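You operate a simulated robot arm through the tools that you are given. There is no shell and no other tool. Be economical: measure what you need, move in short steps, check, and stop when the job is done.

Carry out the task below with a simulated two-armed robot. There is one attempt and no reset: what you move stays moved.

JOB
Put the cream roller on the shelf under the steel bench away on the middle shelf of the green rack. Take the bottle that says "grease" from the store counter top and leave it on top of the tall rubber pad. Shut the cap drawer. Take the lid off the teal canister and lay it down on the white table top. Take the yellow spring on the white table top and put it away on the repair bench top. Press the shot button two times. Put the teal coupling on top of the medium filter box. Take the rough filter box on the top of the steel table and put it away on the store counter top. Any order will do. Set down upright: bottle, yellow spring, teal coupling, rough filter box.

Only the result counts: the job must be done as asked and must still hold three seconds after the hand-in. Knocking over, shifting, dropping, spilling or breaking anything else fails it. Lids that push on must go on centred and level and be pressed home; caps that screw on are set level and turned clockwise until they are tight.

ROBOT AND FRAMES
Two 7-joint arms with two-finger parallel grippers on one trunk, on a base that drives. Base frame: it is fixed to the floor where the robot stands at the start and does not move with it; the origin is under the middle of the robot, x ahead of it, y to its left, z up. Units: cm, degrees, N and s.
The left shoulder is at the start at [2.5, 16.3, 90.6], the right one opposite. With the tool pointing down near the work surface each hand reaches from about 10 to 66 cm from the robot's upright axis, wherever it stands, measured 20 degrees to its own side. Places, roughly: cap drawer [-210, -290, 70]; cream roller (5x5x4 cm) [50, 0, 50]; grey bottle, white bottle [-225, -300, 100]; medium filter box [-250, -300, 100]; middle shelf of the green rack (21x43 cm) [-248, 674, 50]; repair bench top [-350, 0, 80]; rough filter box [-150, -25, 75]; shot button [-90, -150, 90]; store counter top [-230, -300, 80]; tall rubber pad (5x5x4 cm) [-210, -300, 90]; teal canister [-325, -300, 75]; teal coupling (6x5x8 cm) [-80, -80, 80]; yellow spring (4x4x5 cm) [-330, -290, 80]. Payload 3.91 kg a hand.
The TCP of each hand is the grasp point between the finger pads, 3 cm short of the fingertips. In the tool frame z runs along the fingers and y along their closing line. Largest opening 11 cm; finger width 2, thickness 1; the body of the gripper, 4.8 by 11.2 cm, starts 5.5 cm behind the TCP.
Orientation is told as [roll, pitch, yaw] about the base's x, y, z axes, in that order, counted from this pose: with the fingers straight down and closing along the base's y, the tool's x points along the base's -x, its y along +y and its z along -z.

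CONTROLS
- The arms move only by the tool step_arm. It takes "left_deltas", "right_deltas" or both (then of equal length, played together; a hand with none holds still); each is a list that holds one entry, the list of rows, each a list of 7 numbers: the closure in counts, from 0 (fully open) to 255 (shut), then the shift along the tool's x, y, z in units of 150 mm (1.0 is 150 mm), then the turn, a rotation vector about the tool's x, y, z in units of 180 degrees (1.0 is 180 degrees). In form: [[[hand, x, y, z, ax, ay, az], ...]]. A call has 1 to 10 rows; each row is the pose to reach, as a shift and turn from the pose commanded when the call began, along the tool's axes at that moment. A call with a number of a shift or a turn outside -1 to 1 is refused whole. A row lasts 0.2 s, in which the tool goes at most 5 cm and 8.6 degrees; a call with a longer step from one row to the next is refused whole, and so is a gripper value outside its range. A pose out of reach is approached as far as the arm can. The call stops where the force on the tool passes 40 N (or 10 N more than at its start, if that is more) or the arm is blocked; 0.2 s more then pass. The fingers move at their own pace (about 4.5 cm/s each) and stop on an object; they squeeze with about 20 N. The grip force told is the motor's: it shows also when the fingers shut on nothing. Time passes only in rows, and 0.2 s behind the last, so rows that repeat a pose let the fingers close. The reply holds the time, the measured pose of the TCP, the force on the tool along the base axes, the opening and the grip force, in the units named above and with some noise, with the torque about the TCP (base axes, N m) and any sound that the robot's microphone picked up.
- Cameras (640 x 400 px; columns grow to the right, rows downward): "scene" is now at [7.29, -0.39, 104.74]; the picture's right is [-0.00, -1.00, -0.00], its down [-0.80, 0.00, -0.59] and it looks along [0.59, 0.00, -0.80] (base axes); focal length 290 px, centre (320, 200). "left" rides on the left gripper at [7.2, -1.7, -10.4] in its tool frame; the picture's right is [0.23, 0.97, 0.00], its down [-0.76, 0.18, -0.62] and it looks along [-0.61, 0.14, 0.78] (tool axes); focal length 222 px, centre (320, 200). "right" rides on the right gripper at [7.2, 1.7, -10.3] in its tool frame; the picture's right is [-0.23, 0.97, 0.00], its down [-0.76, -0.18, -0.62] and it looks along [-0.61, -0.14, 0.78] (tool axes); focal length 222 px, centre (320, 200). There is no depth. A picture from a camera that has moved, and an enlarged one, comes with that camera's place and axes in the base frame and with its lens.
- get_image(camera): a new picture of that camera. It takes no simulated time.
- slide_trunk(by): slides the trunk up (or, below 0, down) by that many cm; the arms and the scene camera ride with it, the base frame stays. It gives what a move gives, with no picture.
- steer(legs): drives the robot by 1 to 6 legs, each [ahead, left, turn to the left] in cm, cm and degrees, along the robot's own axes; the way and the turn of a leg run together, so that a leg with both is an arc; at most 150 cm and 180 degrees a leg. The arms and the cameras ride along, it lands a little off, and it stops where it bumps. It gives what a move gives.
- aim_head(pan, tilt): turns the head with the scene camera to pan (to the left, within 80 degrees either way) and tilt (down, from -29 to 69), counted from straight ahead of the robot. It gives what a move gives.
- inspect(camera, box): a new picture of the part [left, top, right, bottom] of that camera's present view, enlarged. It takes no simulated time.
- job_done(): hands the job in; it is judged then, once.

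Work in short steps. Places have to be worked out from the pictures, the camera data and where the tool is seen: move nearer, look again, correct. Check each grasp and each placing, and mend what went wrong. You have 196 turns and 192 pictures in all, those below and enlarged ones among them. Open the grippers and draw the arms clear of the work before you hand the job in, unless the task says otherwise; then end with one line.

The tools are called after "Call:" by a JSON object that holds its "op" and its "data". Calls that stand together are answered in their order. step_arm: Moves the arms, as the interface text tells. Its arguments: {"type":"object","properties":{"left_deltas":{"type":"array"},"right_deltas":{"type":"array"}},"required":[]} The other tools are called the same way: slide_trunk (by) slides the trunk up or down; steer (legs) drives the base; aim_head (pan, tilt) turns the head that bears the scene camera; get_image (camera) takes a picture; inspect (camera, box) takes an enlarged picture of a part of a camera's view; job_done () hands the job in.

At the start:

```text
t: 0.0
left_tcp_pos: [24.13, 11.41, 75.56]
left_ee_rot: [0.3, -1.2, -0.4]
left_ft_force: [0.1, -0.2, 0.4]
left_ft_torque: [0.01, 0.04, 0.01]
left_opening: 11.02
left_grasp_force: 0.0
right_tcp_pos: [24.6, -9.26, 77.7]
right_ee_rot: [0.2, 1.1, -0.8]
right_ft_force: [-0.2, 0.4, 0.1]
right_ft_torque: [-0.01, 0.0, 0.0]
right_opening: 11.0
right_grasp_force: 0.2
trunk travel left (down, up): [-12.5, 37.8]
robot x, y, heading: [-1.66, -0.1, -0.6]
head pan, tilt: [0.4, 54.6]
```

scene: 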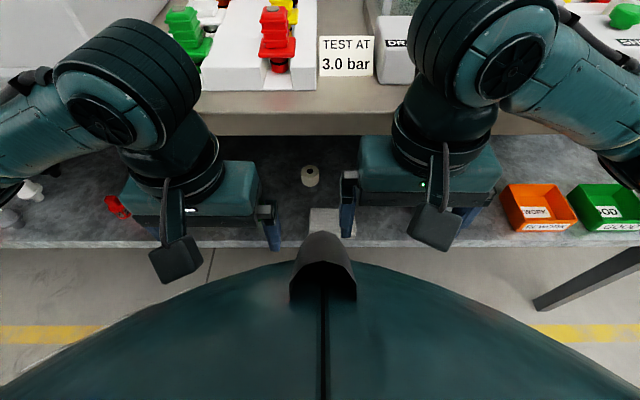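
right: 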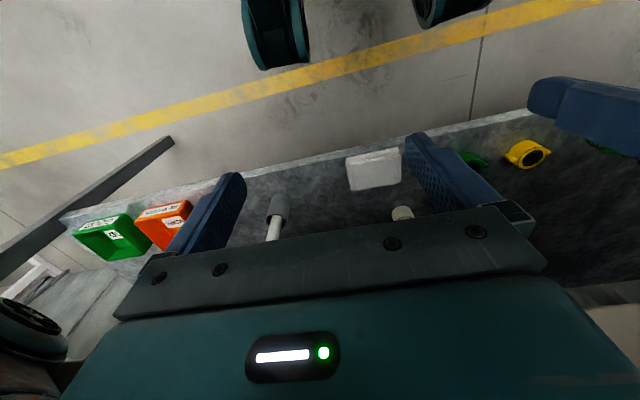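
left: 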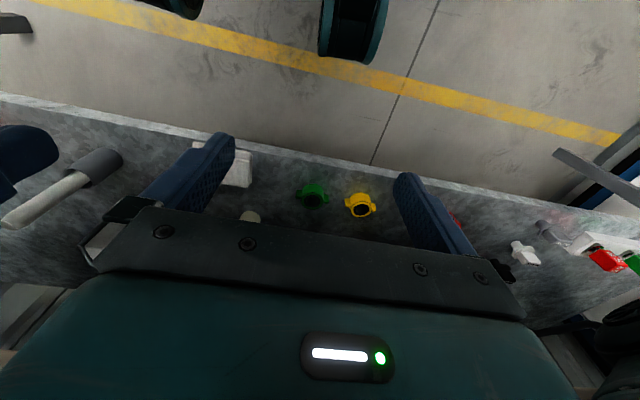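

The roller shows just under the bench's edge. I lower the trunk to get a second viewpoint of the edge and the roller.

Call:
{"op": "slide_trunk", "data": {"by": -10}}

Call:
{"op": "aim_head", "data": {"pan": 0, "tilt": 35}}

Call:
{"op": "get_image", "data": {"camera": "scene"}}

```text
t: 1.3
left_tcp_pos: [25.05, 11.51, 64.89]
left_ee_rot: [0.0, 0.0, -0.5]
left_ft_force: [-0.4, -0.2, -0.1]
left_ft_torque: [0.05, 0.01, -0.03]
left_opening: 11.0
left_grasp_force: 0.1
right_tcp_pos: [25.66, -9.11, 67.15]
right_ee_rot: [0.0, 2.2, -0.8]
right_ft_force: [0.0, 0.5, 0.3]
right_ft_torque: [0.0, -0.02, 0.02]
right_opening: 10.96
right_grasp_force: 0.0
trunk travel left (down, up): [-2.5, 47.8]
robot x, y, heading: [-1.18, 0.07, -0.5]
head pan, tilt: [0.4, 54.6]
```

```text
t: 2.2
left_tcp_pos: [25.03, 11.49, 64.87]
left_ee_rot: [0.1, 0.0, -0.6]
left_ft_force: [-0.7, -0.2, -0.3]
left_ft_torque: [-0.03, 0.01, -0.02]
left_opening: 11.0
left_grasp_force: 0.1
right_tcp_pos: [25.53, -9.08, 67.3]
right_ee_rot: [0.0, 2.1, -0.8]
right_ft_force: [-0.7, 0.1, 0.2]
right_ft_torque: [0.02, 0.04, 0.02]
right_opening: 11.02
right_grasp_force: 0.0
trunk travel left (down, up): [-2.5, 47.8]
robot x, y, heading: [-1.16, -0.49, -0.3]
head pan, tilt: [0.0, 35.0]
```

```text
188 pictures are left
camera scene: at [10.35, -0.26, 97.35], right [-0.01, -1.0, 0.0], down [-0.57, 0.01, -0.82], along [0.82, -0.01, -0.57], focal length 290 px, centre (320, 200)
```

scene: 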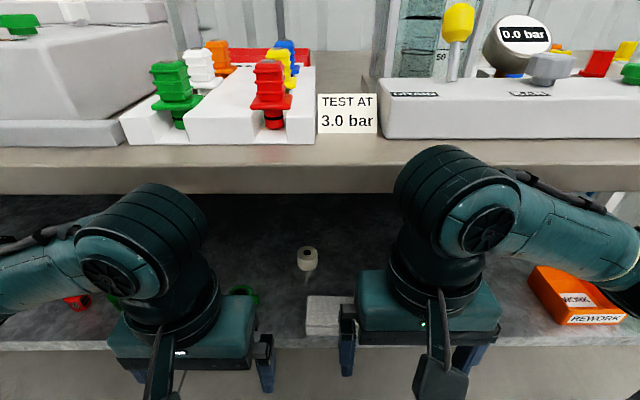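

Bench front looks to be around x 33-42, z about 80, with the roller near (53, 2, 52). I tilt the left hand forward and lower it so its camera can look beneath the bench.

Call:
{"op": "step_arm", "data": {"left_deltas": [[[0, 0.05, 0, 0.1, 0, -0.045, 0], [0, 0.1, 0, 0.2, 0, -0.09, 0], [0, 0.1, 0, 0.3, 0, -0.135, 0], [0, 0.1, 0, 0.4, 0, -0.18, 0], [0, 0.1, 0, 0.45, 0, -0.22, 0], [0, 0.1, 0, 0.5, 0, -0.25, 0], [0, 0.1, 0, 0.5, 0, -0.25, 0]]]}}

Call:
{"op": "get_image", "data": {"camera": "left"}}

Call:
{"op": "get_image", "data": {"camera": "scene"}}

```text
t: 3.5
left_tcp_pos: [28.12, 5.18, 56.34]
left_ee_rot: [-3.7, -45.4, 4.5]
left_ft_force: [-2.5, 4.1, 25.8]
left_ft_torque: [-0.39, 3.23, -0.5]
left_opening: 11.01
left_grasp_force: 0.1
left hand out of reach, approached as far as the arm can: row 1, 2, 3, 4, 5, 6
right_tcp_pos: [25.53, -9.18, 67.27]
right_ee_rot: [-0.1, 2.0, -0.7]
right_ft_force: [0.4, 0.7, 0.2]
right_ft_torque: [-0.03, 0.03, -0.02]
right_opening: 10.98
right_grasp_force: 0.0
trunk travel left (down, up): [-2.5, 47.8]
robot x, y, heading: [-1.06, -0.18, -0.5]
head pan, tilt: [0.0, 35.0]
stopped in row 6 (left hand): the force on the tool passed its limit at 55 N (the readings are from after the stop); the commanded pose is now the measured one
```

```text
187 pictures are left
camera left: at [15.7, 3.23, 58.64], right [-0.19, 0.96, -0.21], down [0.08, 0.22, 0.97], along [0.98, 0.17, -0.12], focal length 222 px, centre (320, 200)
```

left: 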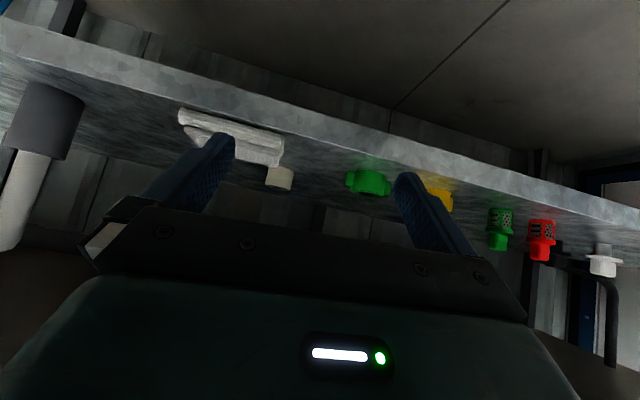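

```text
186 pictures are left
camera scene: at [10.3, -0.25, 97.41], right [-0.01, -1.0, 0.0], down [-0.57, 0.01, -0.82], along [0.82, -0.01, -0.57], focal length 290 px, centre (320, 200)
```

scene: 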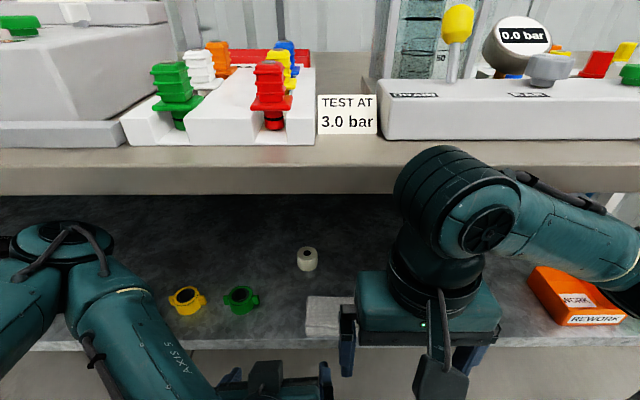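

The hand probably touched the robot's own base at this close range, and the roller sits at about (53, 2.3, 52). I move the hand forward and up, yaw it to the right, and narrow the fingers.

Call:
{"op": "step_arm", "data": {"left_deltas": [[[60, -0.18, 0.01, 0.08, 0.013, -0.006, 0.018], [70, -0.36, 0.02, 0.18, 0.026, -0.013, 0.036], [70, -0.52, 0.04, 0.28, 0.045, -0.022, 0.06], [70, -0.68, 0.05, 0.38, 0.063, -0.03, 0.085], [70, -0.833, 0.067, 0.48, 0.08, -0.039, 0.109], [70, -0.833, 0.067, 0.48, 0.08, -0.039, 0.109]]]}}

Call:
{"op": "get_image", "data": {"camera": "left"}}

Call:
{"op": "get_image", "data": {"camera": "scene"}}

```text
t: 5.0
left_tcp_pos: [41.88, 6.94, 59.9]
left_ee_rot: [4.7, -52.0, -25.9]
left_ft_force: [0.3, 0.0, 0.1]
left_ft_torque: [0.02, 0.0, 0.02]
left_opening: 7.97
left_grasp_force: 0.0
right_tcp_pos: [25.58, -9.13, 67.24]
right_ee_rot: [-0.1, 2.1, -0.9]
right_ft_force: [0.6, 0.4, 0.7]
right_ft_torque: [0.02, -0.02, -0.01]
right_opening: 10.99
right_grasp_force: 0.0
trunk travel left (down, up): [-2.5, 47.8]
robot x, y, heading: [-1.27, 0.14, -0.4]
head pan, tilt: [0.0, 35.0]
```

```text
185 pictures are left
camera left: at [29.56, 10.18, 60.56], right [0.24, 0.96, -0.13], down [0.02, 0.13, 0.99], along [0.97, -0.24, 0.01], focal length 222 px, centre (320, 200)
```

left: 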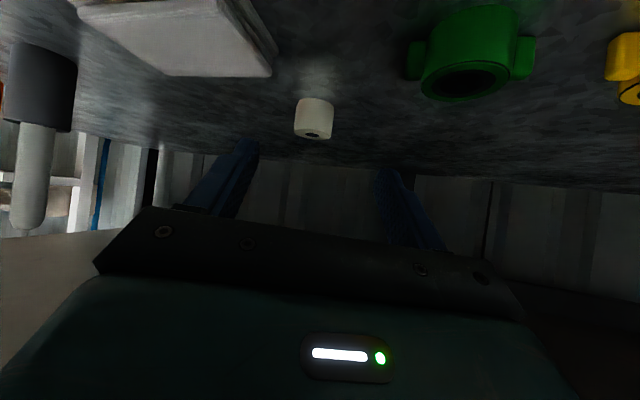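

```text
184 pictures are left
camera scene: at [10.36, -0.26, 97.36], right [-0.01, -1.0, 0.0], down [-0.57, 0.01, -0.82], along [0.82, -0.01, -0.57], focal length 290 px, centre (320, 200)
```

scene: 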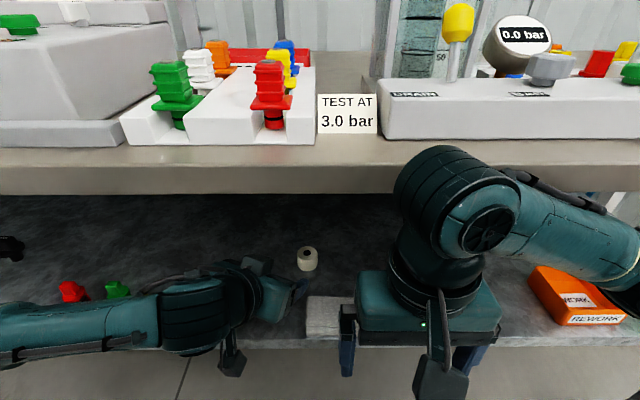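

The arm now lies well under the bench and the roller is at about (52.5, 2.6, 52). I move over it at a safe height.

Call:
{"op": "step_arm", "data": {"left_deltas": [[[70, -0.12, 0, 0.2, 0, 0, 0], [70, -0.23, 0, 0.4, 0, 0, 0], [70, -0.29, -0.005, 0.57, 0, 0, 0], [70, -0.343, -0.007, 0.7, 0, 0, 0], [70, -0.343, -0.007, 0.7, 0, 0, 0]]]}}

Call:
{"op": "get_image", "data": {"camera": "left"}}

Call:
{"op": "get_image", "data": {"camera": "scene"}}

```text
t: 6.2
left_tcp_pos: [52.51, 2.5, 57.56]
left_ee_rot: [4.7, -52.1, -25.7]
left_ft_force: [-0.2, 0.2, 0.1]
left_ft_torque: [0.01, 0.01, 0.01]
left_opening: 7.96
left_grasp_force: 0.0
right_tcp_pos: [25.58, -9.13, 67.29]
right_ee_rot: [-0.1, 2.1, -0.9]
right_ft_force: [-0.2, 0.3, -0.2]
right_ft_torque: [0.03, 0.02, -0.02]
right_opening: 11.01
right_grasp_force: 0.0
trunk travel left (down, up): [-2.5, 47.8]
robot x, y, heading: [-1.74, -0.23, -0.6]
head pan, tilt: [0.0, 35.0]
```

```text
183 pictures are left
camera left: at [40.23, 5.55, 58.19], right [0.24, 0.96, -0.13], down [0.02, 0.13, 0.99], along [0.97, -0.24, 0.01], focal length 222 px, centre (320, 200)
```

left: 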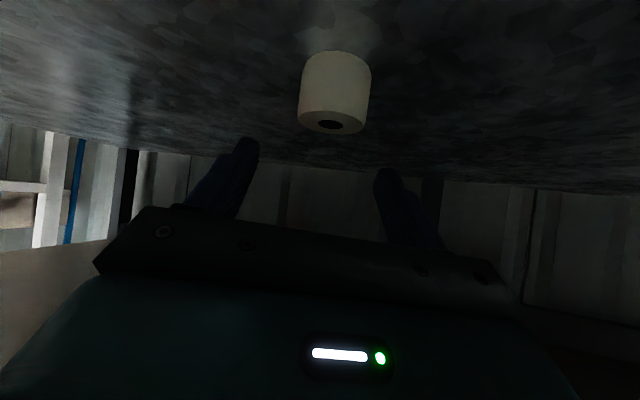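

```text
182 pictures are left
camera scene: at [10.36, -0.26, 97.36], right [-0.01, -1.0, 0.0], down [-0.57, 0.01, -0.82], along [0.82, -0.01, -0.57], focal length 290 px, centre (320, 200)
```

scene: 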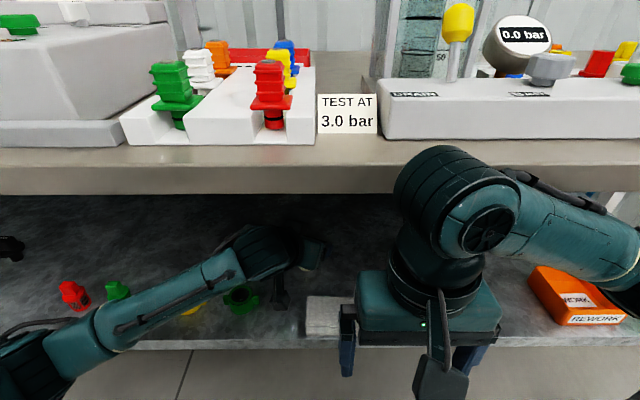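

The roller stands right under the grasp point. I go straight down about 4 cm and close.

Call:
{"op": "step_arm", "data": {"left_deltas": [[[70, 0.1, -0.007, 0.08, 0, 0, 0], [70, 0.21, -0.014, 0.164, 0, 0, 0], [70, 0.21, -0.014, 0.164, 0, 0, 0], [255, 0.21, -0.014, 0.164, 0, 0, 0], [255, 0.21, -0.014, 0.164, 0, 0, 0], [255, 0.21, -0.014, 0.164, 0, 0, 0], [255, 0.21, -0.014, 0.164, 0, 0, 0], [255, 0.21, -0.014, 0.164, 0, 0, 0]]]}}

Call:
{"op": "get_image", "data": {"camera": "left"}}

```text
t: 8.0
left_tcp_pos: [52.44, 2.44, 53.72]
left_ee_rot: [4.6, -52.1, -25.7]
left_ft_force: [-0.3, -0.6, 0.3]
left_ft_torque: [-0.06, -0.01, -0.02]
left_opening: 4.2
left_grasp_force: 19.8
right_tcp_pos: [25.57, -9.12, 67.22]
right_ee_rot: [0.0, 2.2, -0.8]
right_ft_force: [-0.6, 0.3, 1.0]
right_ft_torque: [0.03, 0.03, 0.0]
right_opening: 10.99
right_grasp_force: 0.0
trunk travel left (down, up): [-2.5, 47.8]
robot x, y, heading: [-1.4, -0.16, -0.5]
head pan, tilt: [0.0, 35.0]
```

```text
181 pictures are left
camera left: at [40.18, 5.62, 54.21], right [0.24, 0.96, -0.13], down [0.02, 0.13, 0.99], along [0.97, -0.24, 0.01], focal length 222 px, centre (320, 200)
```

left: 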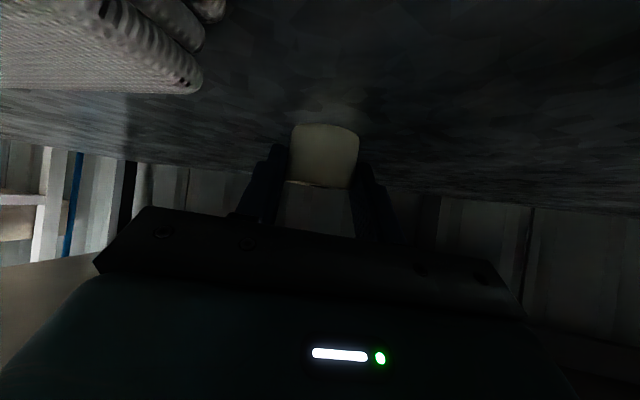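

Gripped (4.2 cm). I lift 6 cm, then back the robot out from the bench.

Call:
{"op": "step_arm", "data": {"left_deltas": [[[255, -0.1, 0.007, -0.08, 0, 0, 0], [255, -0.21, 0.014, -0.164, 0, 0, 0], [255, -0.315, 0.02, -0.245, 0, 0, 0], [255, -0.315, 0.02, -0.245, 0, 0, 0]]]}}

Call:
{"op": "steer", "data": {"legs": [[-45, 0, 0]]}}

Call:
{"op": "aim_head", "data": {"pan": 75, "tilt": 15}}

Call:
{"op": "get_image", "data": {"camera": "scene"}}

```text
t: 8.9
left_tcp_pos: [52.39, 2.65, 59.74]
left_ee_rot: [4.7, -52.1, -25.7]
left_ft_force: [-0.3, 0.0, 0.0]
left_ft_torque: [0.01, 0.03, -0.04]
left_opening: 4.21
left_grasp_force: 20.1
right_tcp_pos: [25.56, -9.1, 67.21]
right_ee_rot: [0.0, 2.1, -0.8]
right_ft_force: [-0.1, -0.3, 0.8]
right_ft_torque: [-0.02, 0.03, -0.02]
right_opening: 10.98
right_grasp_force: 0.1
trunk travel left (down, up): [-2.5, 47.8]
robot x, y, heading: [-1.45, 0.46, -0.5]
head pan, tilt: [0.0, 35.0]
```

```text
t: 11.7
left_tcp_pos: [6.56, 2.89, 59.59]
left_ee_rot: [4.5, -52.2, -26.1]
left_ft_force: [-0.7, 0.1, 0.0]
left_ft_torque: [-0.01, 0.03, 0.01]
left_opening: 4.22
left_grasp_force: 20.1
right_tcp_pos: [-20.29, -8.81, 67.23]
right_ee_rot: [-0.1, 2.2, -1.3]
right_ft_force: [-0.3, -0.3, -0.1]
right_ft_torque: [-0.02, 0.0, 0.03]
right_opening: 11.0
right_grasp_force: 0.1
trunk travel left (down, up): [-2.5, 47.8]
robot x, y, heading: [-47.3, 0.62, -1.0]
head pan, tilt: [0.0, 35.0]
```

```text
t: 13.2
left_tcp_pos: [6.46, 2.91, 59.57]
left_ee_rot: [4.8, -52.1, -26.2]
left_ft_force: [0.5, 0.4, -0.2]
left_ft_torque: [-0.01, 0.01, -0.03]
left_opening: 4.2
left_grasp_force: 20.1
right_tcp_pos: [-20.4, -8.67, 67.19]
right_ee_rot: [0.0, 2.1, -1.3]
right_ft_force: [0.0, 0.4, 0.0]
right_ft_torque: [-0.01, 0.0, 0.0]
right_opening: 10.98
right_grasp_force: 0.1
trunk travel left (down, up): [-2.5, 47.8]
robot x, y, heading: [-47.53, 0.59, -1.2]
head pan, tilt: [75.0, 15.0]
```

```text
180 pictures are left
camera scene: at [-41.71, 9.37, 100.55], right [0.96, -0.28, 0.0], down [-0.07, -0.25, -0.97], along [0.27, 0.93, -0.26], focal length 290 px, centre (320, 200)
```

scene: 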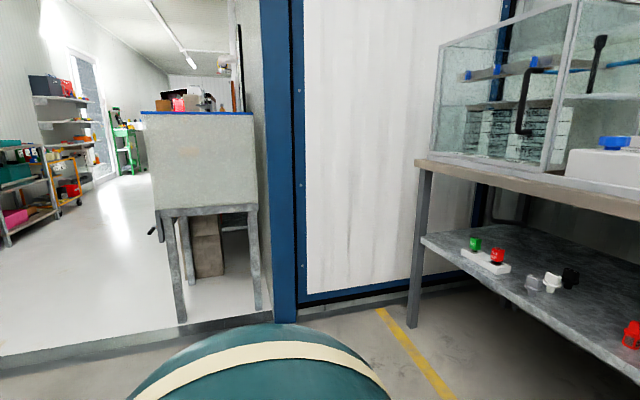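

The green rack stands far through a doorway on the left. I tuck the left arm in, then turn left to view the way.

Call:
{"op": "step_arm", "data": {"left_deltas": [[[255, 0.09, 0.01, -0.23, 0, 0, 0], [255, 0.18, 0.02, -0.46, 0, 0, 0], [255, 0.27, 0.03, -0.69, 0, 0, 0], [255, 0.355, 0.043, -0.92, 0, 0, 0]]]}}

Call:
{"op": "steer", "data": {"legs": [[0, 0, 92]]}}

Call:
{"op": "aim_head", "data": {"pan": 30, "tilt": 15}}

Call:
{"op": "get_image", "data": {"camera": "scene"}}

```text
t: 14.2
left_tcp_pos: [-6.2, 8.76, 64.08]
left_ee_rot: [4.7, -52.1, -26.2]
left_ft_force: [0.0, 0.4, -0.6]
left_ft_torque: [-0.04, 0.02, 0.02]
left_opening: 4.2
left_grasp_force: 20.3
right_tcp_pos: [-20.41, -8.84, 67.24]
right_ee_rot: [-0.1, 2.1, -1.3]
right_ft_force: [0.3, -0.9, -0.6]
right_ft_torque: [0.02, 0.0, 0.01]
right_opening: 11.01
right_grasp_force: 0.0
trunk travel left (down, up): [-2.5, 47.8]
robot x, y, heading: [-47.35, 0.66, -0.9]
head pan, tilt: [75.0, 15.0]
```

```text
t: 18.5
left_tcp_pos: [-56.77, 41.29, 63.96]
left_ee_rot: [4.7, -52.1, 65.6]
left_ft_force: [-0.5, 0.5, -0.7]
left_ft_torque: [-0.02, 0.0, 0.02]
left_opening: 4.21
left_grasp_force: 20.3
right_tcp_pos: [-38.7, 27.7, 67.2]
right_ee_rot: [-0.1, 2.2, 90.5]
right_ft_force: [0.2, -1.0, 0.2]
right_ft_torque: [0.01, 0.01, 0.0]
right_opening: 10.99
right_grasp_force: 0.1
trunk travel left (down, up): [-2.5, 47.8]
robot x, y, heading: [-47.28, 0.74, 90.6]
head pan, tilt: [75.0, 15.0]
```

```text
t: 19.6
left_tcp_pos: [-56.67, 41.3, 64.03]
left_ee_rot: [4.7, -52.0, 65.5]
left_ft_force: [0.4, -0.2, -1.4]
left_ft_torque: [0.02, 0.0, 0.0]
left_opening: 4.18
left_grasp_force: 20.1
right_tcp_pos: [-38.71, 27.75, 67.3]
right_ee_rot: [0.0, 2.1, 90.5]
right_ft_force: [0.0, 0.4, -0.5]
right_ft_torque: [-0.01, 0.02, -0.04]
right_opening: 11.0
right_grasp_force: 0.0
trunk travel left (down, up): [-2.5, 47.8]
robot x, y, heading: [-47.26, 0.69, 90.7]
head pan, tilt: [30.0, 15.0]
```

```text
179 pictures are left
camera scene: at [-52.05, 11.39, 100.55], right [0.86, 0.51, 0.0], down [0.13, -0.22, -0.97], along [-0.5, 0.83, -0.26], focal length 290 px, centre (320, 200)
```

scene: 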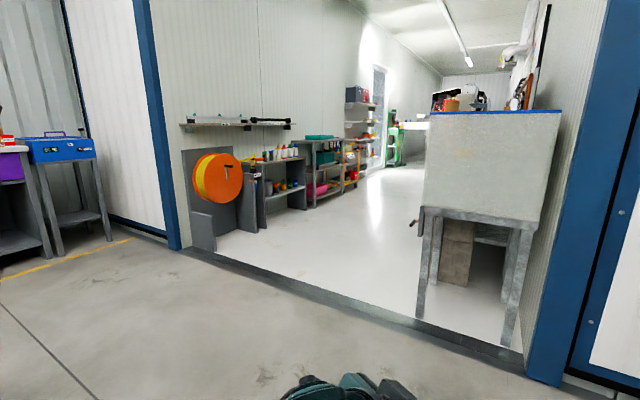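

Doorway spans x ≈ -265 to -25 at y ≈ 140, with a table at x -75..-35 just inside. I drive ahead, sidestep left, and then go straight through the middle.

Call:
{"op": "steer", "data": {"legs": [[75, 0, 0], [0, 105, 0], [150, 0, 0], [150, 0, 0], [140, 0, 0]]}}

Call:
{"op": "get_image", "data": {"camera": "scene"}}

```text
t: 53.4
left_tcp_pos: [-186.32, 555.19, 63.98]
left_ee_rot: [4.7, -52.1, 68.2]
left_ft_force: [0.1, 0.9, -0.5]
left_ft_torque: [0.02, -0.02, -0.02]
left_opening: 4.19
left_grasp_force: 20.1
right_tcp_pos: [-167.61, 542.41, 67.25]
right_ee_rot: [0.0, 2.1, 93.1]
right_ft_force: [-0.5, 0.1, -0.4]
right_ft_torque: [-0.03, -0.01, -0.01]
right_opening: 11.02
right_grasp_force: 0.0
trunk travel left (down, up): [-2.5, 47.8]
robot x, y, heading: [-174.94, 514.52, 93.5]
head pan, tilt: [30.0, 15.0]
```

```text
178 pictures are left
camera scene: at [-180.19, 525.42, 100.56], right [0.83, 0.55, 0.0], down [0.14, -0.22, -0.97], along [-0.53, 0.81, -0.26], focal length 290 px, centre (320, 200)
```

scene: 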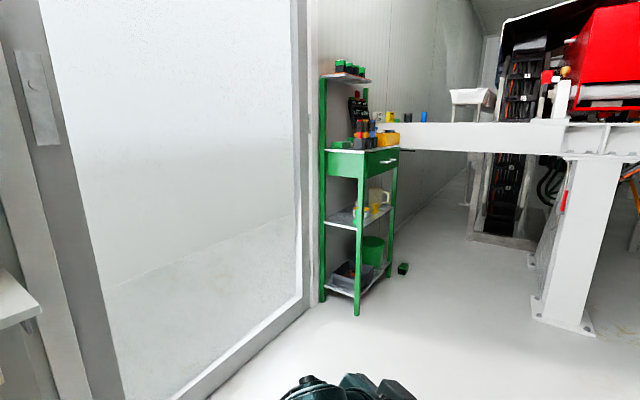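

The rack stands at x -261..-239, y 650..699, middle shelf near z 49, open toward +x. I drive alongside it and turn toward it.

Call:
{"op": "steer", "data": {"legs": [[125, 0, 0], [0, 0, 66]]}}

Call:
{"op": "aim_head", "data": {"pan": 0, "tilt": 38}}

Call:
{"op": "get_image", "data": {"camera": "scene"}}

Call:
{"op": "get_image", "data": {"camera": "left"}}

```text
t: 62.6
left_tcp_pos: [-222.5, 647.79, 64.1]
left_ee_rot: [4.7, -52.1, 133.0]
left_ft_force: [-0.4, -0.6, -0.8]
left_ft_torque: [0.02, -0.01, -0.01]
left_opening: 4.2
left_grasp_force: 20.1
right_tcp_pos: [-203.17, 659.27, 67.33]
right_ee_rot: [0.0, 2.2, 157.9]
right_ft_force: [0.0, -0.1, 0.1]
right_ft_torque: [0.0, -0.03, -0.01]
right_opening: 11.01
right_grasp_force: 0.0
trunk travel left (down, up): [-2.5, 47.8]
robot x, y, heading: [-181.59, 640.97, 158.2]
head pan, tilt: [30.0, 15.0]
```

```text
t: 63.5
left_tcp_pos: [-222.59, 647.88, 64.07]
left_ee_rot: [4.6, -52.0, 133.0]
left_ft_force: [-0.4, 0.4, -0.6]
left_ft_torque: [0.02, -0.07, -0.01]
left_opening: 4.19
left_grasp_force: 20.4
right_tcp_pos: [-203.13, 659.44, 67.21]
right_ee_rot: [-0.1, 2.2, 157.9]
right_ft_force: [0.8, 1.0, -0.7]
right_ft_torque: [-0.02, -0.01, 0.0]
right_opening: 11.01
right_grasp_force: 0.0
trunk travel left (down, up): [-2.5, 47.8]
robot x, y, heading: [-181.57, 640.99, 158.6]
head pan, tilt: [0.0, 38.0]
```

```text
177 pictures are left
camera scene: at [-192.03, 645.14, 96.9], right [0.37, 0.93, 0.0], down [0.57, -0.23, -0.79], along [-0.73, 0.29, -0.62], focal length 290 px, centre (320, 200)
```

scene: 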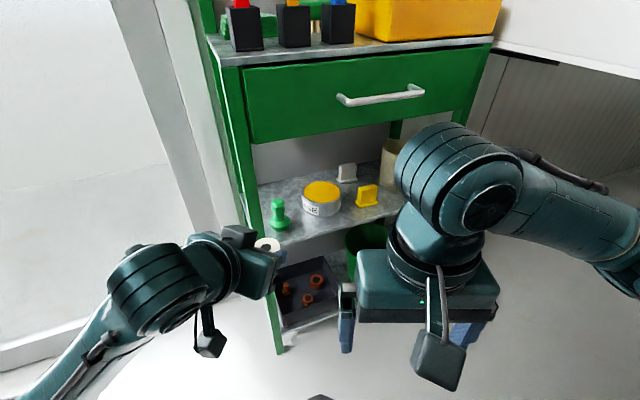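

```text
176 pictures are left
camera left: at [-212.17, 640.46, 64.65], right [-0.57, -0.81, -0.13], down [-0.07, -0.11, 0.99], along [-0.82, 0.58, 0.01], focal length 222 px, centre (320, 200)
```

left: 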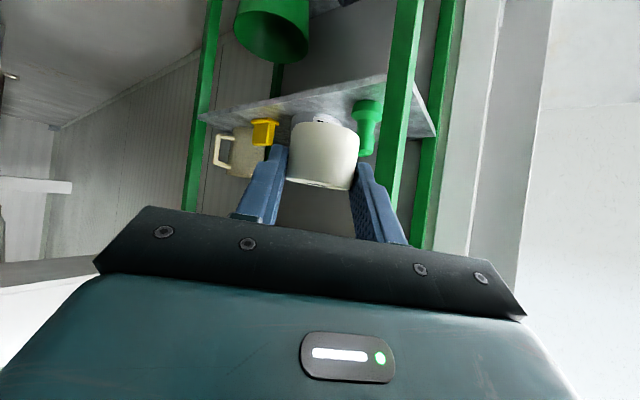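

The shelf holds a green item, a tin, yellow and white items and a jug. I look with the right hand's camera for free room at the shelf's right part.

Call:
{"op": "get_image", "data": {"camera": "right"}}

```text
175 pictures are left
camera right: at [-197.39, 655.2, 77.69], right [-0.58, -0.82, -0.01], down [-0.66, 0.46, 0.59], along [-0.48, 0.35, -0.8], focal length 222 px, centre (320, 200)
```

right: 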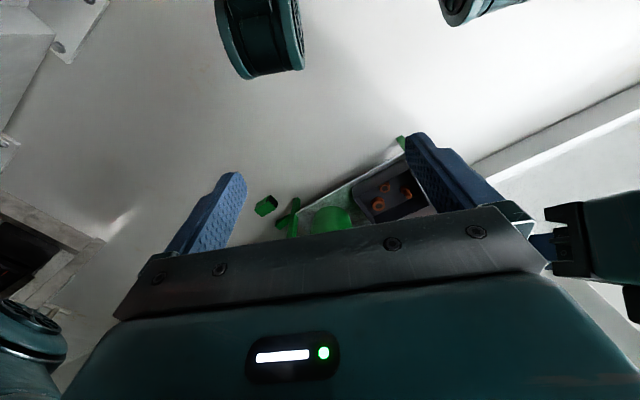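

The elbow hides the right part of the shelf. I turn the robot 20° right to clear that view.

Call:
{"op": "steer", "data": {"legs": [[0, 0, -20]]}}

Call:
{"op": "get_image", "data": {"camera": "scene"}}

```text
t: 65.0
left_tcp_pos: [-217.93, 661.14, 63.97]
left_ee_rot: [4.7, -52.0, 113.7]
left_ft_force: [0.3, 0.5, -0.3]
left_ft_torque: [-0.03, 0.01, 0.01]
left_opening: 4.19
left_grasp_force: 20.3
right_tcp_pos: [-195.88, 665.57, 67.19]
right_ee_rot: [-0.1, 2.0, 138.6]
right_ft_force: [0.5, 0.5, 0.2]
right_ft_torque: [0.01, -0.01, 0.01]
right_opening: 10.99
right_grasp_force: 0.1
trunk travel left (down, up): [-2.5, 47.8]
robot x, y, heading: [-181.57, 641.17, 138.9]
head pan, tilt: [0.0, 38.0]
```

```text
174 pictures are left
camera scene: at [-190.01, 648.45, 96.9], right [0.66, 0.75, 0.0], down [0.46, -0.4, -0.79], along [-0.59, 0.52, -0.62], focal length 290 px, centre (320, 200)
```

scene: 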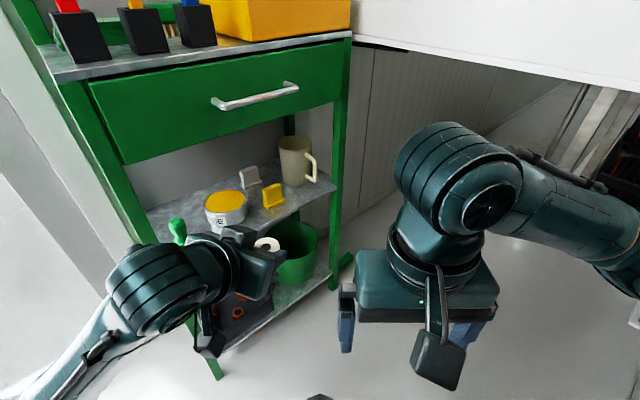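

I zoom on that part of the shelf.

Call:
{"op": "inspect", "data": {"camera": "scene", "box": [180, 120, 360, 240]}}

```text
3.33 times, centred on (270, 180) of scene
camera zoom: at [-190.01, 648.45, 96.9], right [0.66, 0.75, 0.0], down [0.46, -0.4, -0.79], along [-0.59, 0.52, -0.62], focal length 966 px, centre (487, 267)
```

zoom: 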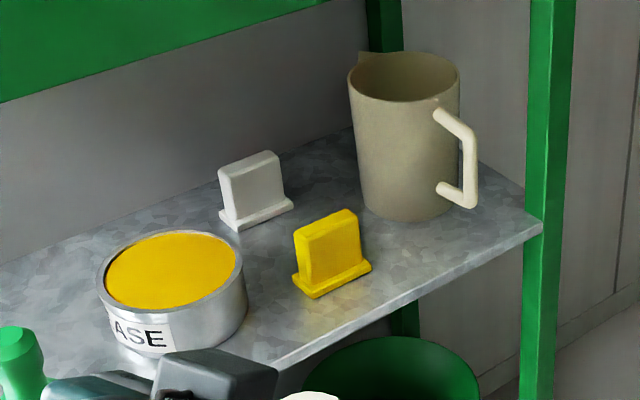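

There is a free spot at the shelf front between the yellow item (right end y≈681) and the jug (front x≈-243): about (-239.2, 686). I move 15 cm nearer.

Call:
{"op": "steer", "data": {"legs": [[13, 0, 0]]}}

Call:
{"op": "get_image", "data": {"camera": "scene"}}

```text
t: 66.3
left_tcp_pos: [-227.97, 669.47, 64.03]
left_ee_rot: [4.7, -52.0, 114.1]
left_ft_force: [0.3, 1.1, -0.7]
left_ft_torque: [-0.04, 0.0, -0.01]
left_opening: 4.15
left_grasp_force: 20.2
right_tcp_pos: [-205.86, 673.98, 67.29]
right_ee_rot: [-0.1, 2.0, 139.0]
right_ft_force: [0.5, -0.1, 0.3]
right_ft_torque: [-0.01, -0.04, -0.01]
right_opening: 10.98
right_grasp_force: 0.1
trunk travel left (down, up): [-2.5, 47.8]
robot x, y, heading: [-190.93, 649.44, 139.1]
head pan, tilt: [0.0, 38.0]
```

```text
172 pictures are left
camera scene: at [-199.91, 656.95, 96.9], right [0.65, 0.76, 0.0], down [0.47, -0.4, -0.79], along [-0.6, 0.51, -0.62], focal length 290 px, centre (320, 200)
```

scene: 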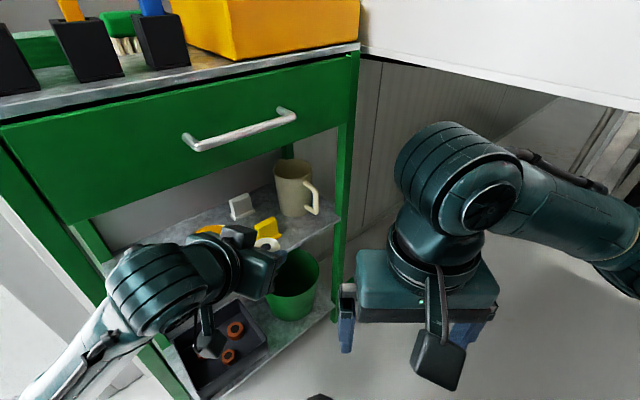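

I yaw the hand 45° left to face the rack more squarely, and shift along the front to y≈682 at safe height.

Call:
{"op": "step_arm", "data": {"left_deltas": [[[255, -0.078, -0.065, 0.095, -0.033, 0.002, -0.0255], [255, -0.156, -0.13, 0.19, -0.066, 0.004, -0.051], [255, -0.234, -0.194, 0.285, -0.098, 0.0065, -0.0765], [255, -0.312, -0.26, 0.38, -0.131, 0.009, -0.102], [255, -0.39, -0.324, 0.475, -0.164, 0.011, -0.1275], [255, -0.468, -0.388, 0.569, -0.197, 0.013, -0.153], [255, -0.468, -0.388, 0.569, -0.197, 0.013, -0.153]]]}}

Call:
{"op": "get_image", "data": {"camera": "left"}}

Call:
{"op": "get_image", "data": {"camera": "scene"}}

```text
t: 67.4
left_tcp_pos: [-234.43, 673.37, 60.93]
left_ee_rot: [20.8, -52.5, 139.7]
left_ft_force: [-0.3, -0.3, -0.2]
left_ft_torque: [0.0, 0.0, -0.01]
left_opening: 4.2
left_grasp_force: 20.1
right_tcp_pos: [-205.83, 673.97, 67.07]
right_ee_rot: [-0.2, 2.0, 139.0]
right_ft_force: [-0.9, -0.8, 0.5]
right_ft_torque: [0.01, 0.01, 0.02]
right_opening: 11.0
right_grasp_force: 0.1
trunk travel left (down, up): [-2.5, 47.8]
robot x, y, heading: [-191.49, 649.91, 139.1]
head pan, tilt: [0.0, 38.0]
stopped in row 5 (left hand): the arm was blocked; the commanded pose is now the measured one
```

```text
171 pictures are left
camera left: at [-222.1, 669.81, 60.79], right [-0.28, -0.96, 0.03], down [0.07, 0.01, 1.0], along [-0.96, 0.28, 0.07], focal length 222 px, centre (320, 200)
```

left: 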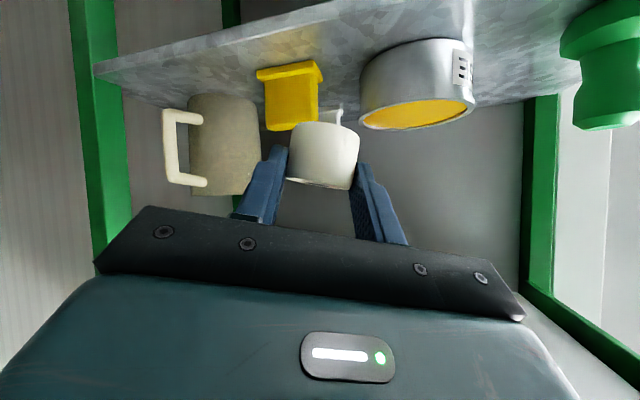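

```text
170 pictures are left
camera scene: at [-199.95, 656.86, 96.8], right [0.65, 0.76, 0.0], down [0.47, -0.4, -0.79], along [-0.6, 0.52, -0.62], focal length 290 px, centre (320, 200)
```

scene: 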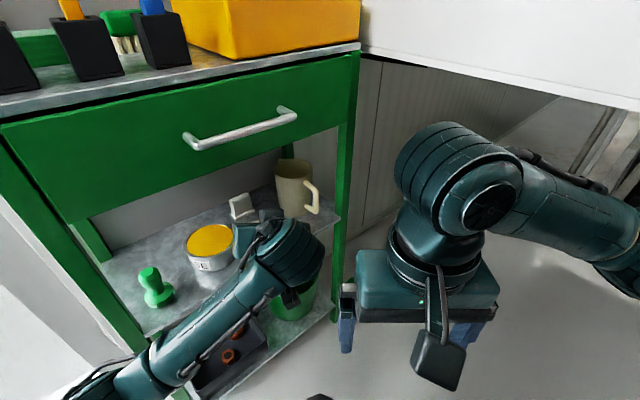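

The arm was blocked, likely the left forearm near the rack's left post. I undo this move back to the earlier hand pose.

Call:
{"op": "step_arm", "data": {"left_deltas": [[[255, 0.028, 0.022, -0.103, 0.04, -0.004, 0.017], [255, 0.056, 0.044, -0.206, 0.081, -0.008, 0.034], [255, 0.084, 0.066, -0.309, 0.122, -0.012, 0.051], [255, 0.112, 0.088, -0.413, 0.163, -0.016, 0.068], [255, 0.14, 0.109, -0.516, 0.203, -0.02, 0.0855], [255, 0.14, 0.109, -0.516, 0.203, -0.02, 0.0855]]]}}

Call:
{"op": "get_image", "data": {"camera": "scene"}}

```text
t: 68.8
left_tcp_pos: [-227.67, 669.6, 64.03]
left_ee_rot: [4.2, -52.5, 113.7]
left_ft_force: [0.9, -0.8, 0.4]
left_ft_torque: [-0.02, -0.01, -0.02]
left_opening: 4.18
left_grasp_force: 19.8
right_tcp_pos: [-205.81, 674.05, 67.14]
right_ee_rot: [-0.3, 2.1, 139.0]
right_ft_force: [-0.4, 0.4, 0.8]
right_ft_torque: [0.01, 0.01, 0.02]
right_opening: 11.02
right_grasp_force: 0.0
trunk travel left (down, up): [-2.5, 47.8]
robot x, y, heading: [-191.29, 649.73, 139.0]
head pan, tilt: [0.0, 38.0]
```

```text
169 pictures are left
camera scene: at [-199.92, 656.95, 96.78], right [0.65, 0.76, 0.0], down [0.47, -0.4, -0.79], along [-0.6, 0.51, -0.62], focal length 290 px, centre (320, 200)
```

scene: 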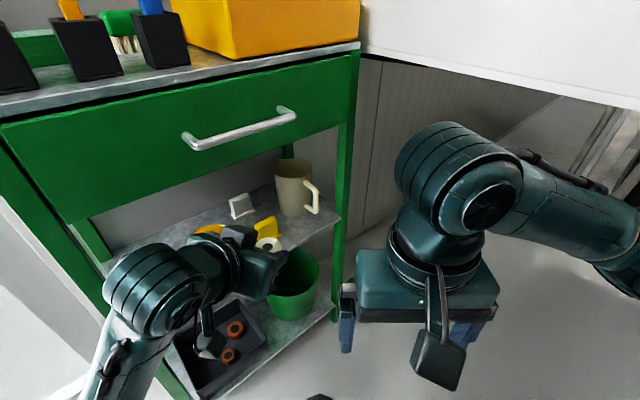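

The rack has not moved. I back off a little, turn 16° left and sidestep right so that the left forearm stays clear of the post; the right elbow passes below the white beam.

Call:
{"op": "steer", "data": {"legs": [[-6, 0, 0], [0, 0, 16], [0, -15.5, 0], [9, 0, 0]]}}

Call:
{"op": "get_image", "data": {"camera": "scene"}}

Call:
{"op": "get_image", "data": {"camera": "left"}}

```text
t: 73.0
left_tcp_pos: [-228.96, 673.09, 64.15]
left_ee_rot: [4.3, -52.5, 129.6]
left_ft_force: [-0.2, -0.6, -0.6]
left_ft_torque: [-0.01, 0.0, -0.01]
left_opening: 4.19
left_grasp_force: 19.8
right_tcp_pos: [-208.95, 683.48, 67.22]
right_ee_rot: [-0.1, 2.2, 154.7]
right_ft_force: [0.1, -0.5, 0.4]
right_ft_torque: [-0.01, -0.01, 0.02]
right_opening: 10.98
right_grasp_force: 0.0
trunk travel left (down, up): [-2.5, 47.8]
robot x, y, heading: [-188.12, 664.26, 155.1]
head pan, tilt: [0.0, 38.0]
```

```text
168 pictures are left
camera scene: at [-198.63, 668.68, 96.9], right [0.42, 0.91, 0.0], down [0.56, -0.26, -0.79], along [-0.71, 0.33, -0.62], focal length 290 px, centre (320, 200)
```

scene: 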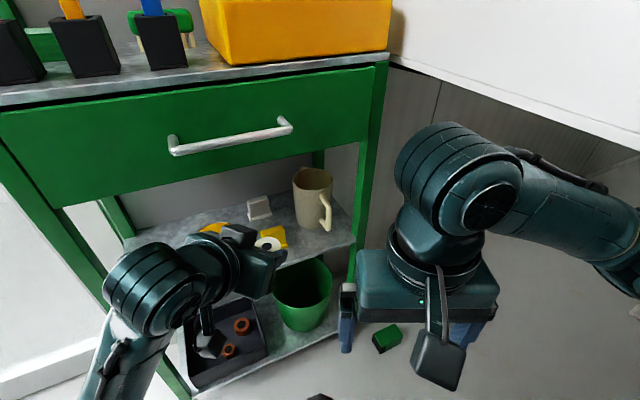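

```text
167 pictures are left
camera left: at [-219.01, 665.14, 64.73], right [-0.62, -0.77, -0.14], down [-0.07, -0.11, 0.99], along [-0.78, 0.63, 0.01], focal length 222 px, centre (320, 200)
```

left: 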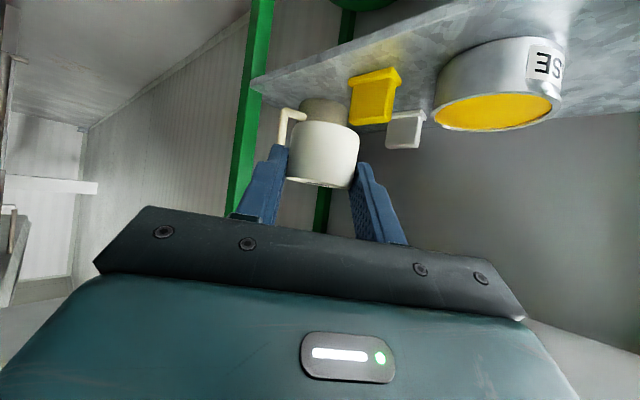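

I zoom in for exact positions of the yellow item, jug and shelf edge.

Call:
{"op": "inspect", "data": {"camera": "scene", "box": [220, 160, 370, 260]}}

```text
4.00 times, centred on (295, 210) of scene
camera zoom: at [-198.63, 668.68, 96.9], right [0.42, 0.91, 0.0], down [0.56, -0.26, -0.79], along [-0.71, 0.33, -0.62], focal length 1160 px, centre (420, 160)
```

zoom: 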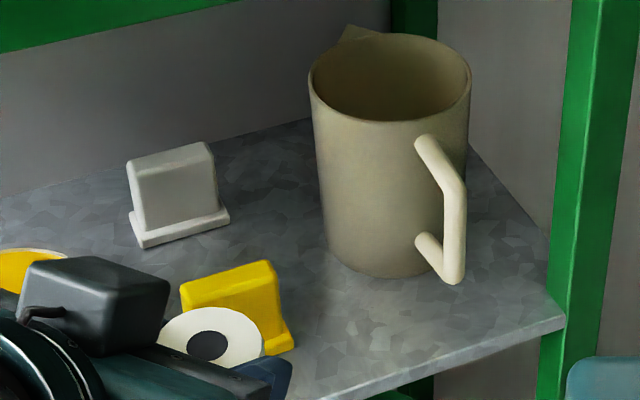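

Yellow's right end ≈ (-241, 681), jug centre ≈ (-247.3, 689.4) with handle toward (-240.5, 690.5). I go above the spot with TCP (-238.8, 684.2, 60.5).

Call:
{"op": "step_arm", "data": {"left_deltas": [[[255, -0.083, -0.009, 0.186, 0, 0, 0], [255, -0.167, -0.017, 0.371, 0, 0, 0], [255, -0.25, -0.026, 0.557, 0, 0, 0], [255, -0.334, -0.034, 0.742, 0, 0, 0], [255, -0.417, -0.043, 0.928, 0, 0, 0], [255, -0.417, -0.043, 0.928, 0, 0, 0]]]}}

Call:
{"op": "inspect", "data": {"camera": "scene", "box": [200, 140, 400, 270]}}

Call:
{"op": "get_image", "data": {"camera": "left"}}

```text
t: 74.6
left_tcp_pos: [-240.43, 681.97, 58.84]
left_ee_rot: [8.3, -50.6, 128.3]
left_ft_force: [0.3, 0.3, -0.5]
left_ft_torque: [-0.05, -0.03, 0.05]
left_opening: 4.19
left_grasp_force: 19.9
right_tcp_pos: [-208.96, 683.39, 67.17]
right_ee_rot: [-0.3, 2.2, 154.7]
right_ft_force: [0.3, -0.6, -0.3]
right_ft_torque: [0.01, -0.01, -0.02]
right_opening: 11.01
right_grasp_force: 0.2
trunk travel left (down, up): [-2.5, 47.8]
robot x, y, heading: [-188.05, 664.06, 155.2]
head pan, tilt: [0.0, 38.0]
stopped in row 6 (left hand): the arm was blocked; the commanded pose is now the measured one
```

```text
3.08 times, centred on (300, 205) of scene
camera zoom: at [-198.78, 668.51, 96.89], right [0.42, 0.91, 0.0], down [0.56, -0.26, -0.79], along [-0.71, 0.33, -0.62], focal length 892 px, centre (382, 185)
```

zoom: 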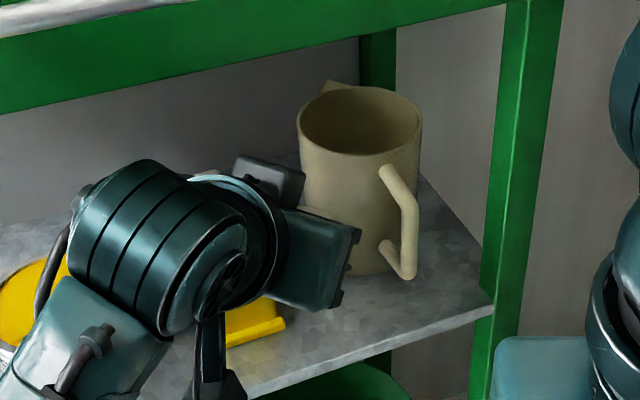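

```text
164 pictures are left
camera left: at [-230.29, 674.21, 59.63], right [-0.6, -0.8, -0.09], down [-0.06, -0.06, 1.0], along [-0.8, 0.6, -0.01], focal length 222 px, centre (320, 200)
```

left: 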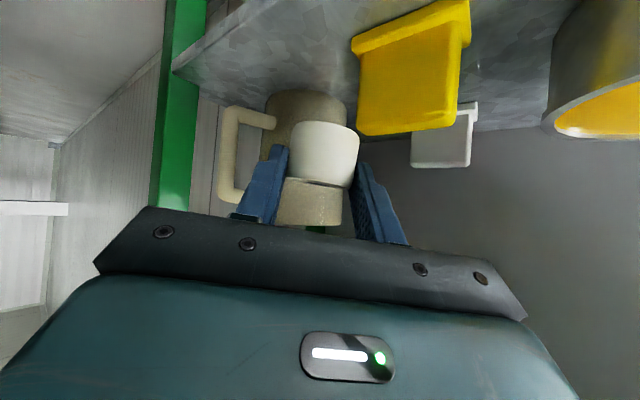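

Blocked again slightly off. I look at the whole scene to see what the arm touches.

Call:
{"op": "get_image", "data": {"camera": "scene"}}

```text
163 pictures are left
camera scene: at [-198.78, 668.51, 96.89], right [0.42, 0.91, 0.0], down [0.56, -0.26, -0.79], along [-0.71, 0.33, -0.62], focal length 290 px, centre (320, 200)
```

scene: 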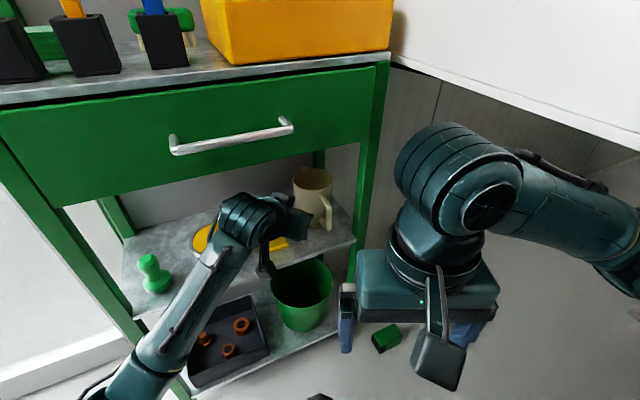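

The forearm appears free of the rack, so it is probably a joint limit. I shift the base by a small right strafe instead and correct the small tilt.

Call:
{"op": "steer", "data": {"legs": [[-0.5, -2.7, 0]]}}

Call:
{"op": "step_arm", "data": {"left_deltas": [[[255, 0, 0, 0, 0.011, -0.005, 0], [255, 0, 0, 0, 0.022, -0.009, 0], [255, 0, 0, 0, 0.022, -0.009, 0]]]}}

Call:
{"op": "inspect", "data": {"camera": "left", "box": [160, 0, 520, 220]}}

```text
t: 75.6
left_tcp_pos: [-238.83, 684.15, 58.83]
left_ee_rot: [8.3, -50.8, 128.2]
left_ft_force: [-0.2, -0.5, 0.1]
left_ft_torque: [0.05, -0.03, 0.02]
left_opening: 4.17
left_grasp_force: 19.3
right_tcp_pos: [-207.47, 685.58, 67.2]
right_ee_rot: [-0.2, 2.1, 154.7]
right_ft_force: [0.3, 0.0, 0.5]
right_ft_torque: [0.03, 0.0, -0.05]
right_opening: 11.0
right_grasp_force: 0.0
trunk travel left (down, up): [-2.5, 47.8]
robot x, y, heading: [-186.35, 666.3, 154.9]
head pan, tilt: [0.0, 38.0]
```

```text
t: 76.4
left_tcp_pos: [-238.9, 684.37, 59.02]
left_ee_rot: [4.8, -52.2, 127.7]
left_ft_force: [-0.1, -0.6, -0.7]
left_ft_torque: [-0.01, 0.01, 0.01]
left_opening: 4.22
left_grasp_force: 19.9
right_tcp_pos: [-207.39, 685.61, 67.28]
right_ee_rot: [-0.1, 2.1, 154.8]
right_ft_force: [0.7, -0.3, -0.5]
right_ft_torque: [-0.04, -0.02, -0.02]
right_opening: 10.97
right_grasp_force: 0.0
trunk travel left (down, up): [-2.5, 47.8]
robot x, y, heading: [-186.38, 666.32, 155.1]
head pan, tilt: [0.0, 38.0]
```

```text
1.78 times, centred on (340, 110) of left
camera zoom: at [-229.11, 676.01, 59.51], right [-0.64, -0.76, -0.13], down [-0.08, -0.1, 0.99], along [-0.76, 0.65, 0.01], focal length 395 px, centre (284, 360)
```

zoom: 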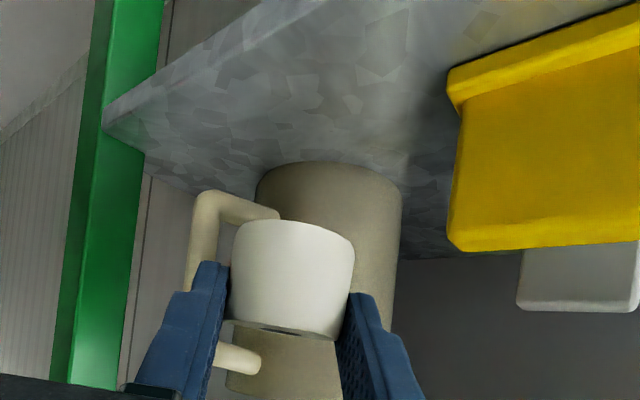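

The roller hangs at about (-239, 684.8), clear of its neighbours, with the shelf edge at -236.8. I lower 5.5 cm and 0.5 cm inward.

Call:
{"op": "step_arm", "data": {"left_deltas": [[[255, 0.067, -0.002, 0.064, 0, 0, 0], [255, 0.134, -0.004, 0.128, 0, 0, 0], [255, 0.2, -0.005, 0.19, 0, 0, 0], [255, 0.267, -0.007, 0.255, 0, 0, 0], [255, 0.267, -0.007, 0.255, 0, 0, 0]]]}}

Call:
{"op": "inspect", "data": {"camera": "left", "box": [160, 0, 520, 220]}}

```text
t: 77.6
left_tcp_pos: [-239.31, 684.74, 53.69]
left_ee_rot: [5.1, -52.8, 127.6]
left_ft_force: [-1.2, -1.0, 12.4]
left_ft_torque: [0.23, -0.01, 0.05]
left_opening: 4.18
left_grasp_force: 19.7
right_tcp_pos: [-207.26, 685.76, 67.22]
right_ee_rot: [-0.1, 2.1, 154.8]
right_ft_force: [0.1, -0.1, -0.3]
right_ft_torque: [0.0, 0.01, -0.03]
right_opening: 11.0
right_grasp_force: 0.0
trunk travel left (down, up): [-2.5, 47.8]
robot x, y, heading: [-186.65, 666.31, 154.6]
head pan, tilt: [0.0, 38.0]
```

```text
1.78 times, centred on (340, 110) of left
camera zoom: at [-229.66, 676.39, 54.17], right [-0.64, -0.76, -0.13], down [-0.07, -0.11, 0.99], along [-0.76, 0.65, 0.02], focal length 395 px, centre (284, 360)
```

zoom: 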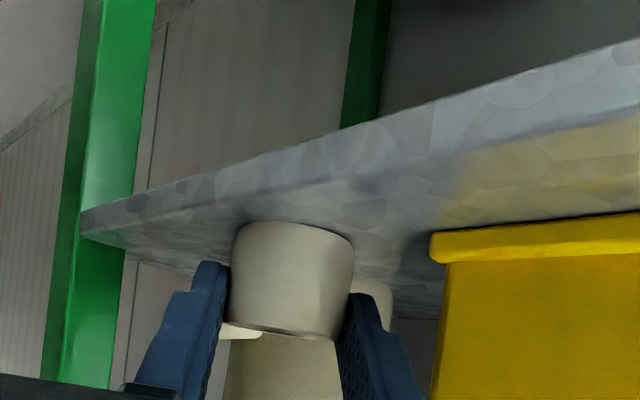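

Contact felt at 12 N and the roller stands inside the edge. I open slightly and withdraw along the finger axis.

Call:
{"op": "step_arm", "data": {"left_deltas": [[[130, 0, 0, 0, 0, 0, 0], [130, 0, 0, 0, 0, 0, 0], [130, 0, 0, 0, 0, 0, 0], [130, 0, 0, -0.15, 0, 0, 0], [130, 0, 0, -0.35, 0, 0, 0], [130, 0, 0, -0.65, 0, 0, 0], [130, 0, 0, -0.9, 0, 0, 0]]]}}

Call:
{"op": "get_image", "data": {"camera": "left"}}

Call:
{"op": "get_image", "data": {"camera": "scene"}}

```text
t: 79.2
left_tcp_pos: [-231.88, 677.05, 61.63]
left_ee_rot: [4.9, -52.1, 127.7]
left_ft_force: [0.5, 0.5, 0.3]
left_ft_torque: [0.0, -0.02, -0.03]
left_opening: 5.39
left_grasp_force: 0.2
right_tcp_pos: [-207.27, 685.76, 67.23]
right_ee_rot: [-0.1, 2.1, 154.7]
right_ft_force: [-0.4, -0.3, 0.4]
right_ft_torque: [0.04, -0.02, -0.01]
right_opening: 10.97
right_grasp_force: 0.1
trunk travel left (down, up): [-2.5, 47.8]
robot x, y, heading: [-186.37, 666.23, 155.1]
head pan, tilt: [0.0, 38.0]
```

```text
160 pictures are left
camera left: at [-222.23, 668.73, 62.17], right [-0.64, -0.76, -0.13], down [-0.08, -0.1, 0.99], along [-0.76, 0.65, 0.01], focal length 222 px, centre (320, 200)
```

left: 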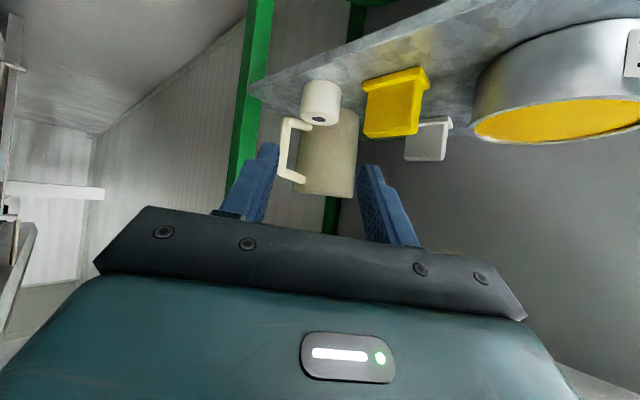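

```text
159 pictures are left
camera scene: at [-197.05, 670.91, 96.9], right [0.42, 0.91, 0.0], down [0.56, -0.26, -0.79], along [-0.71, 0.33, -0.62], focal length 290 px, centre (320, 200)
```

scene: 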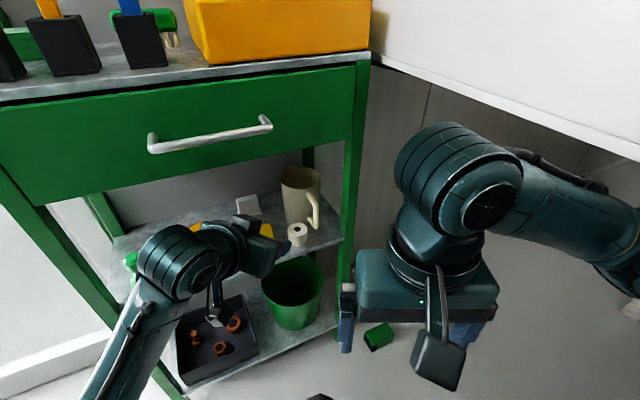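

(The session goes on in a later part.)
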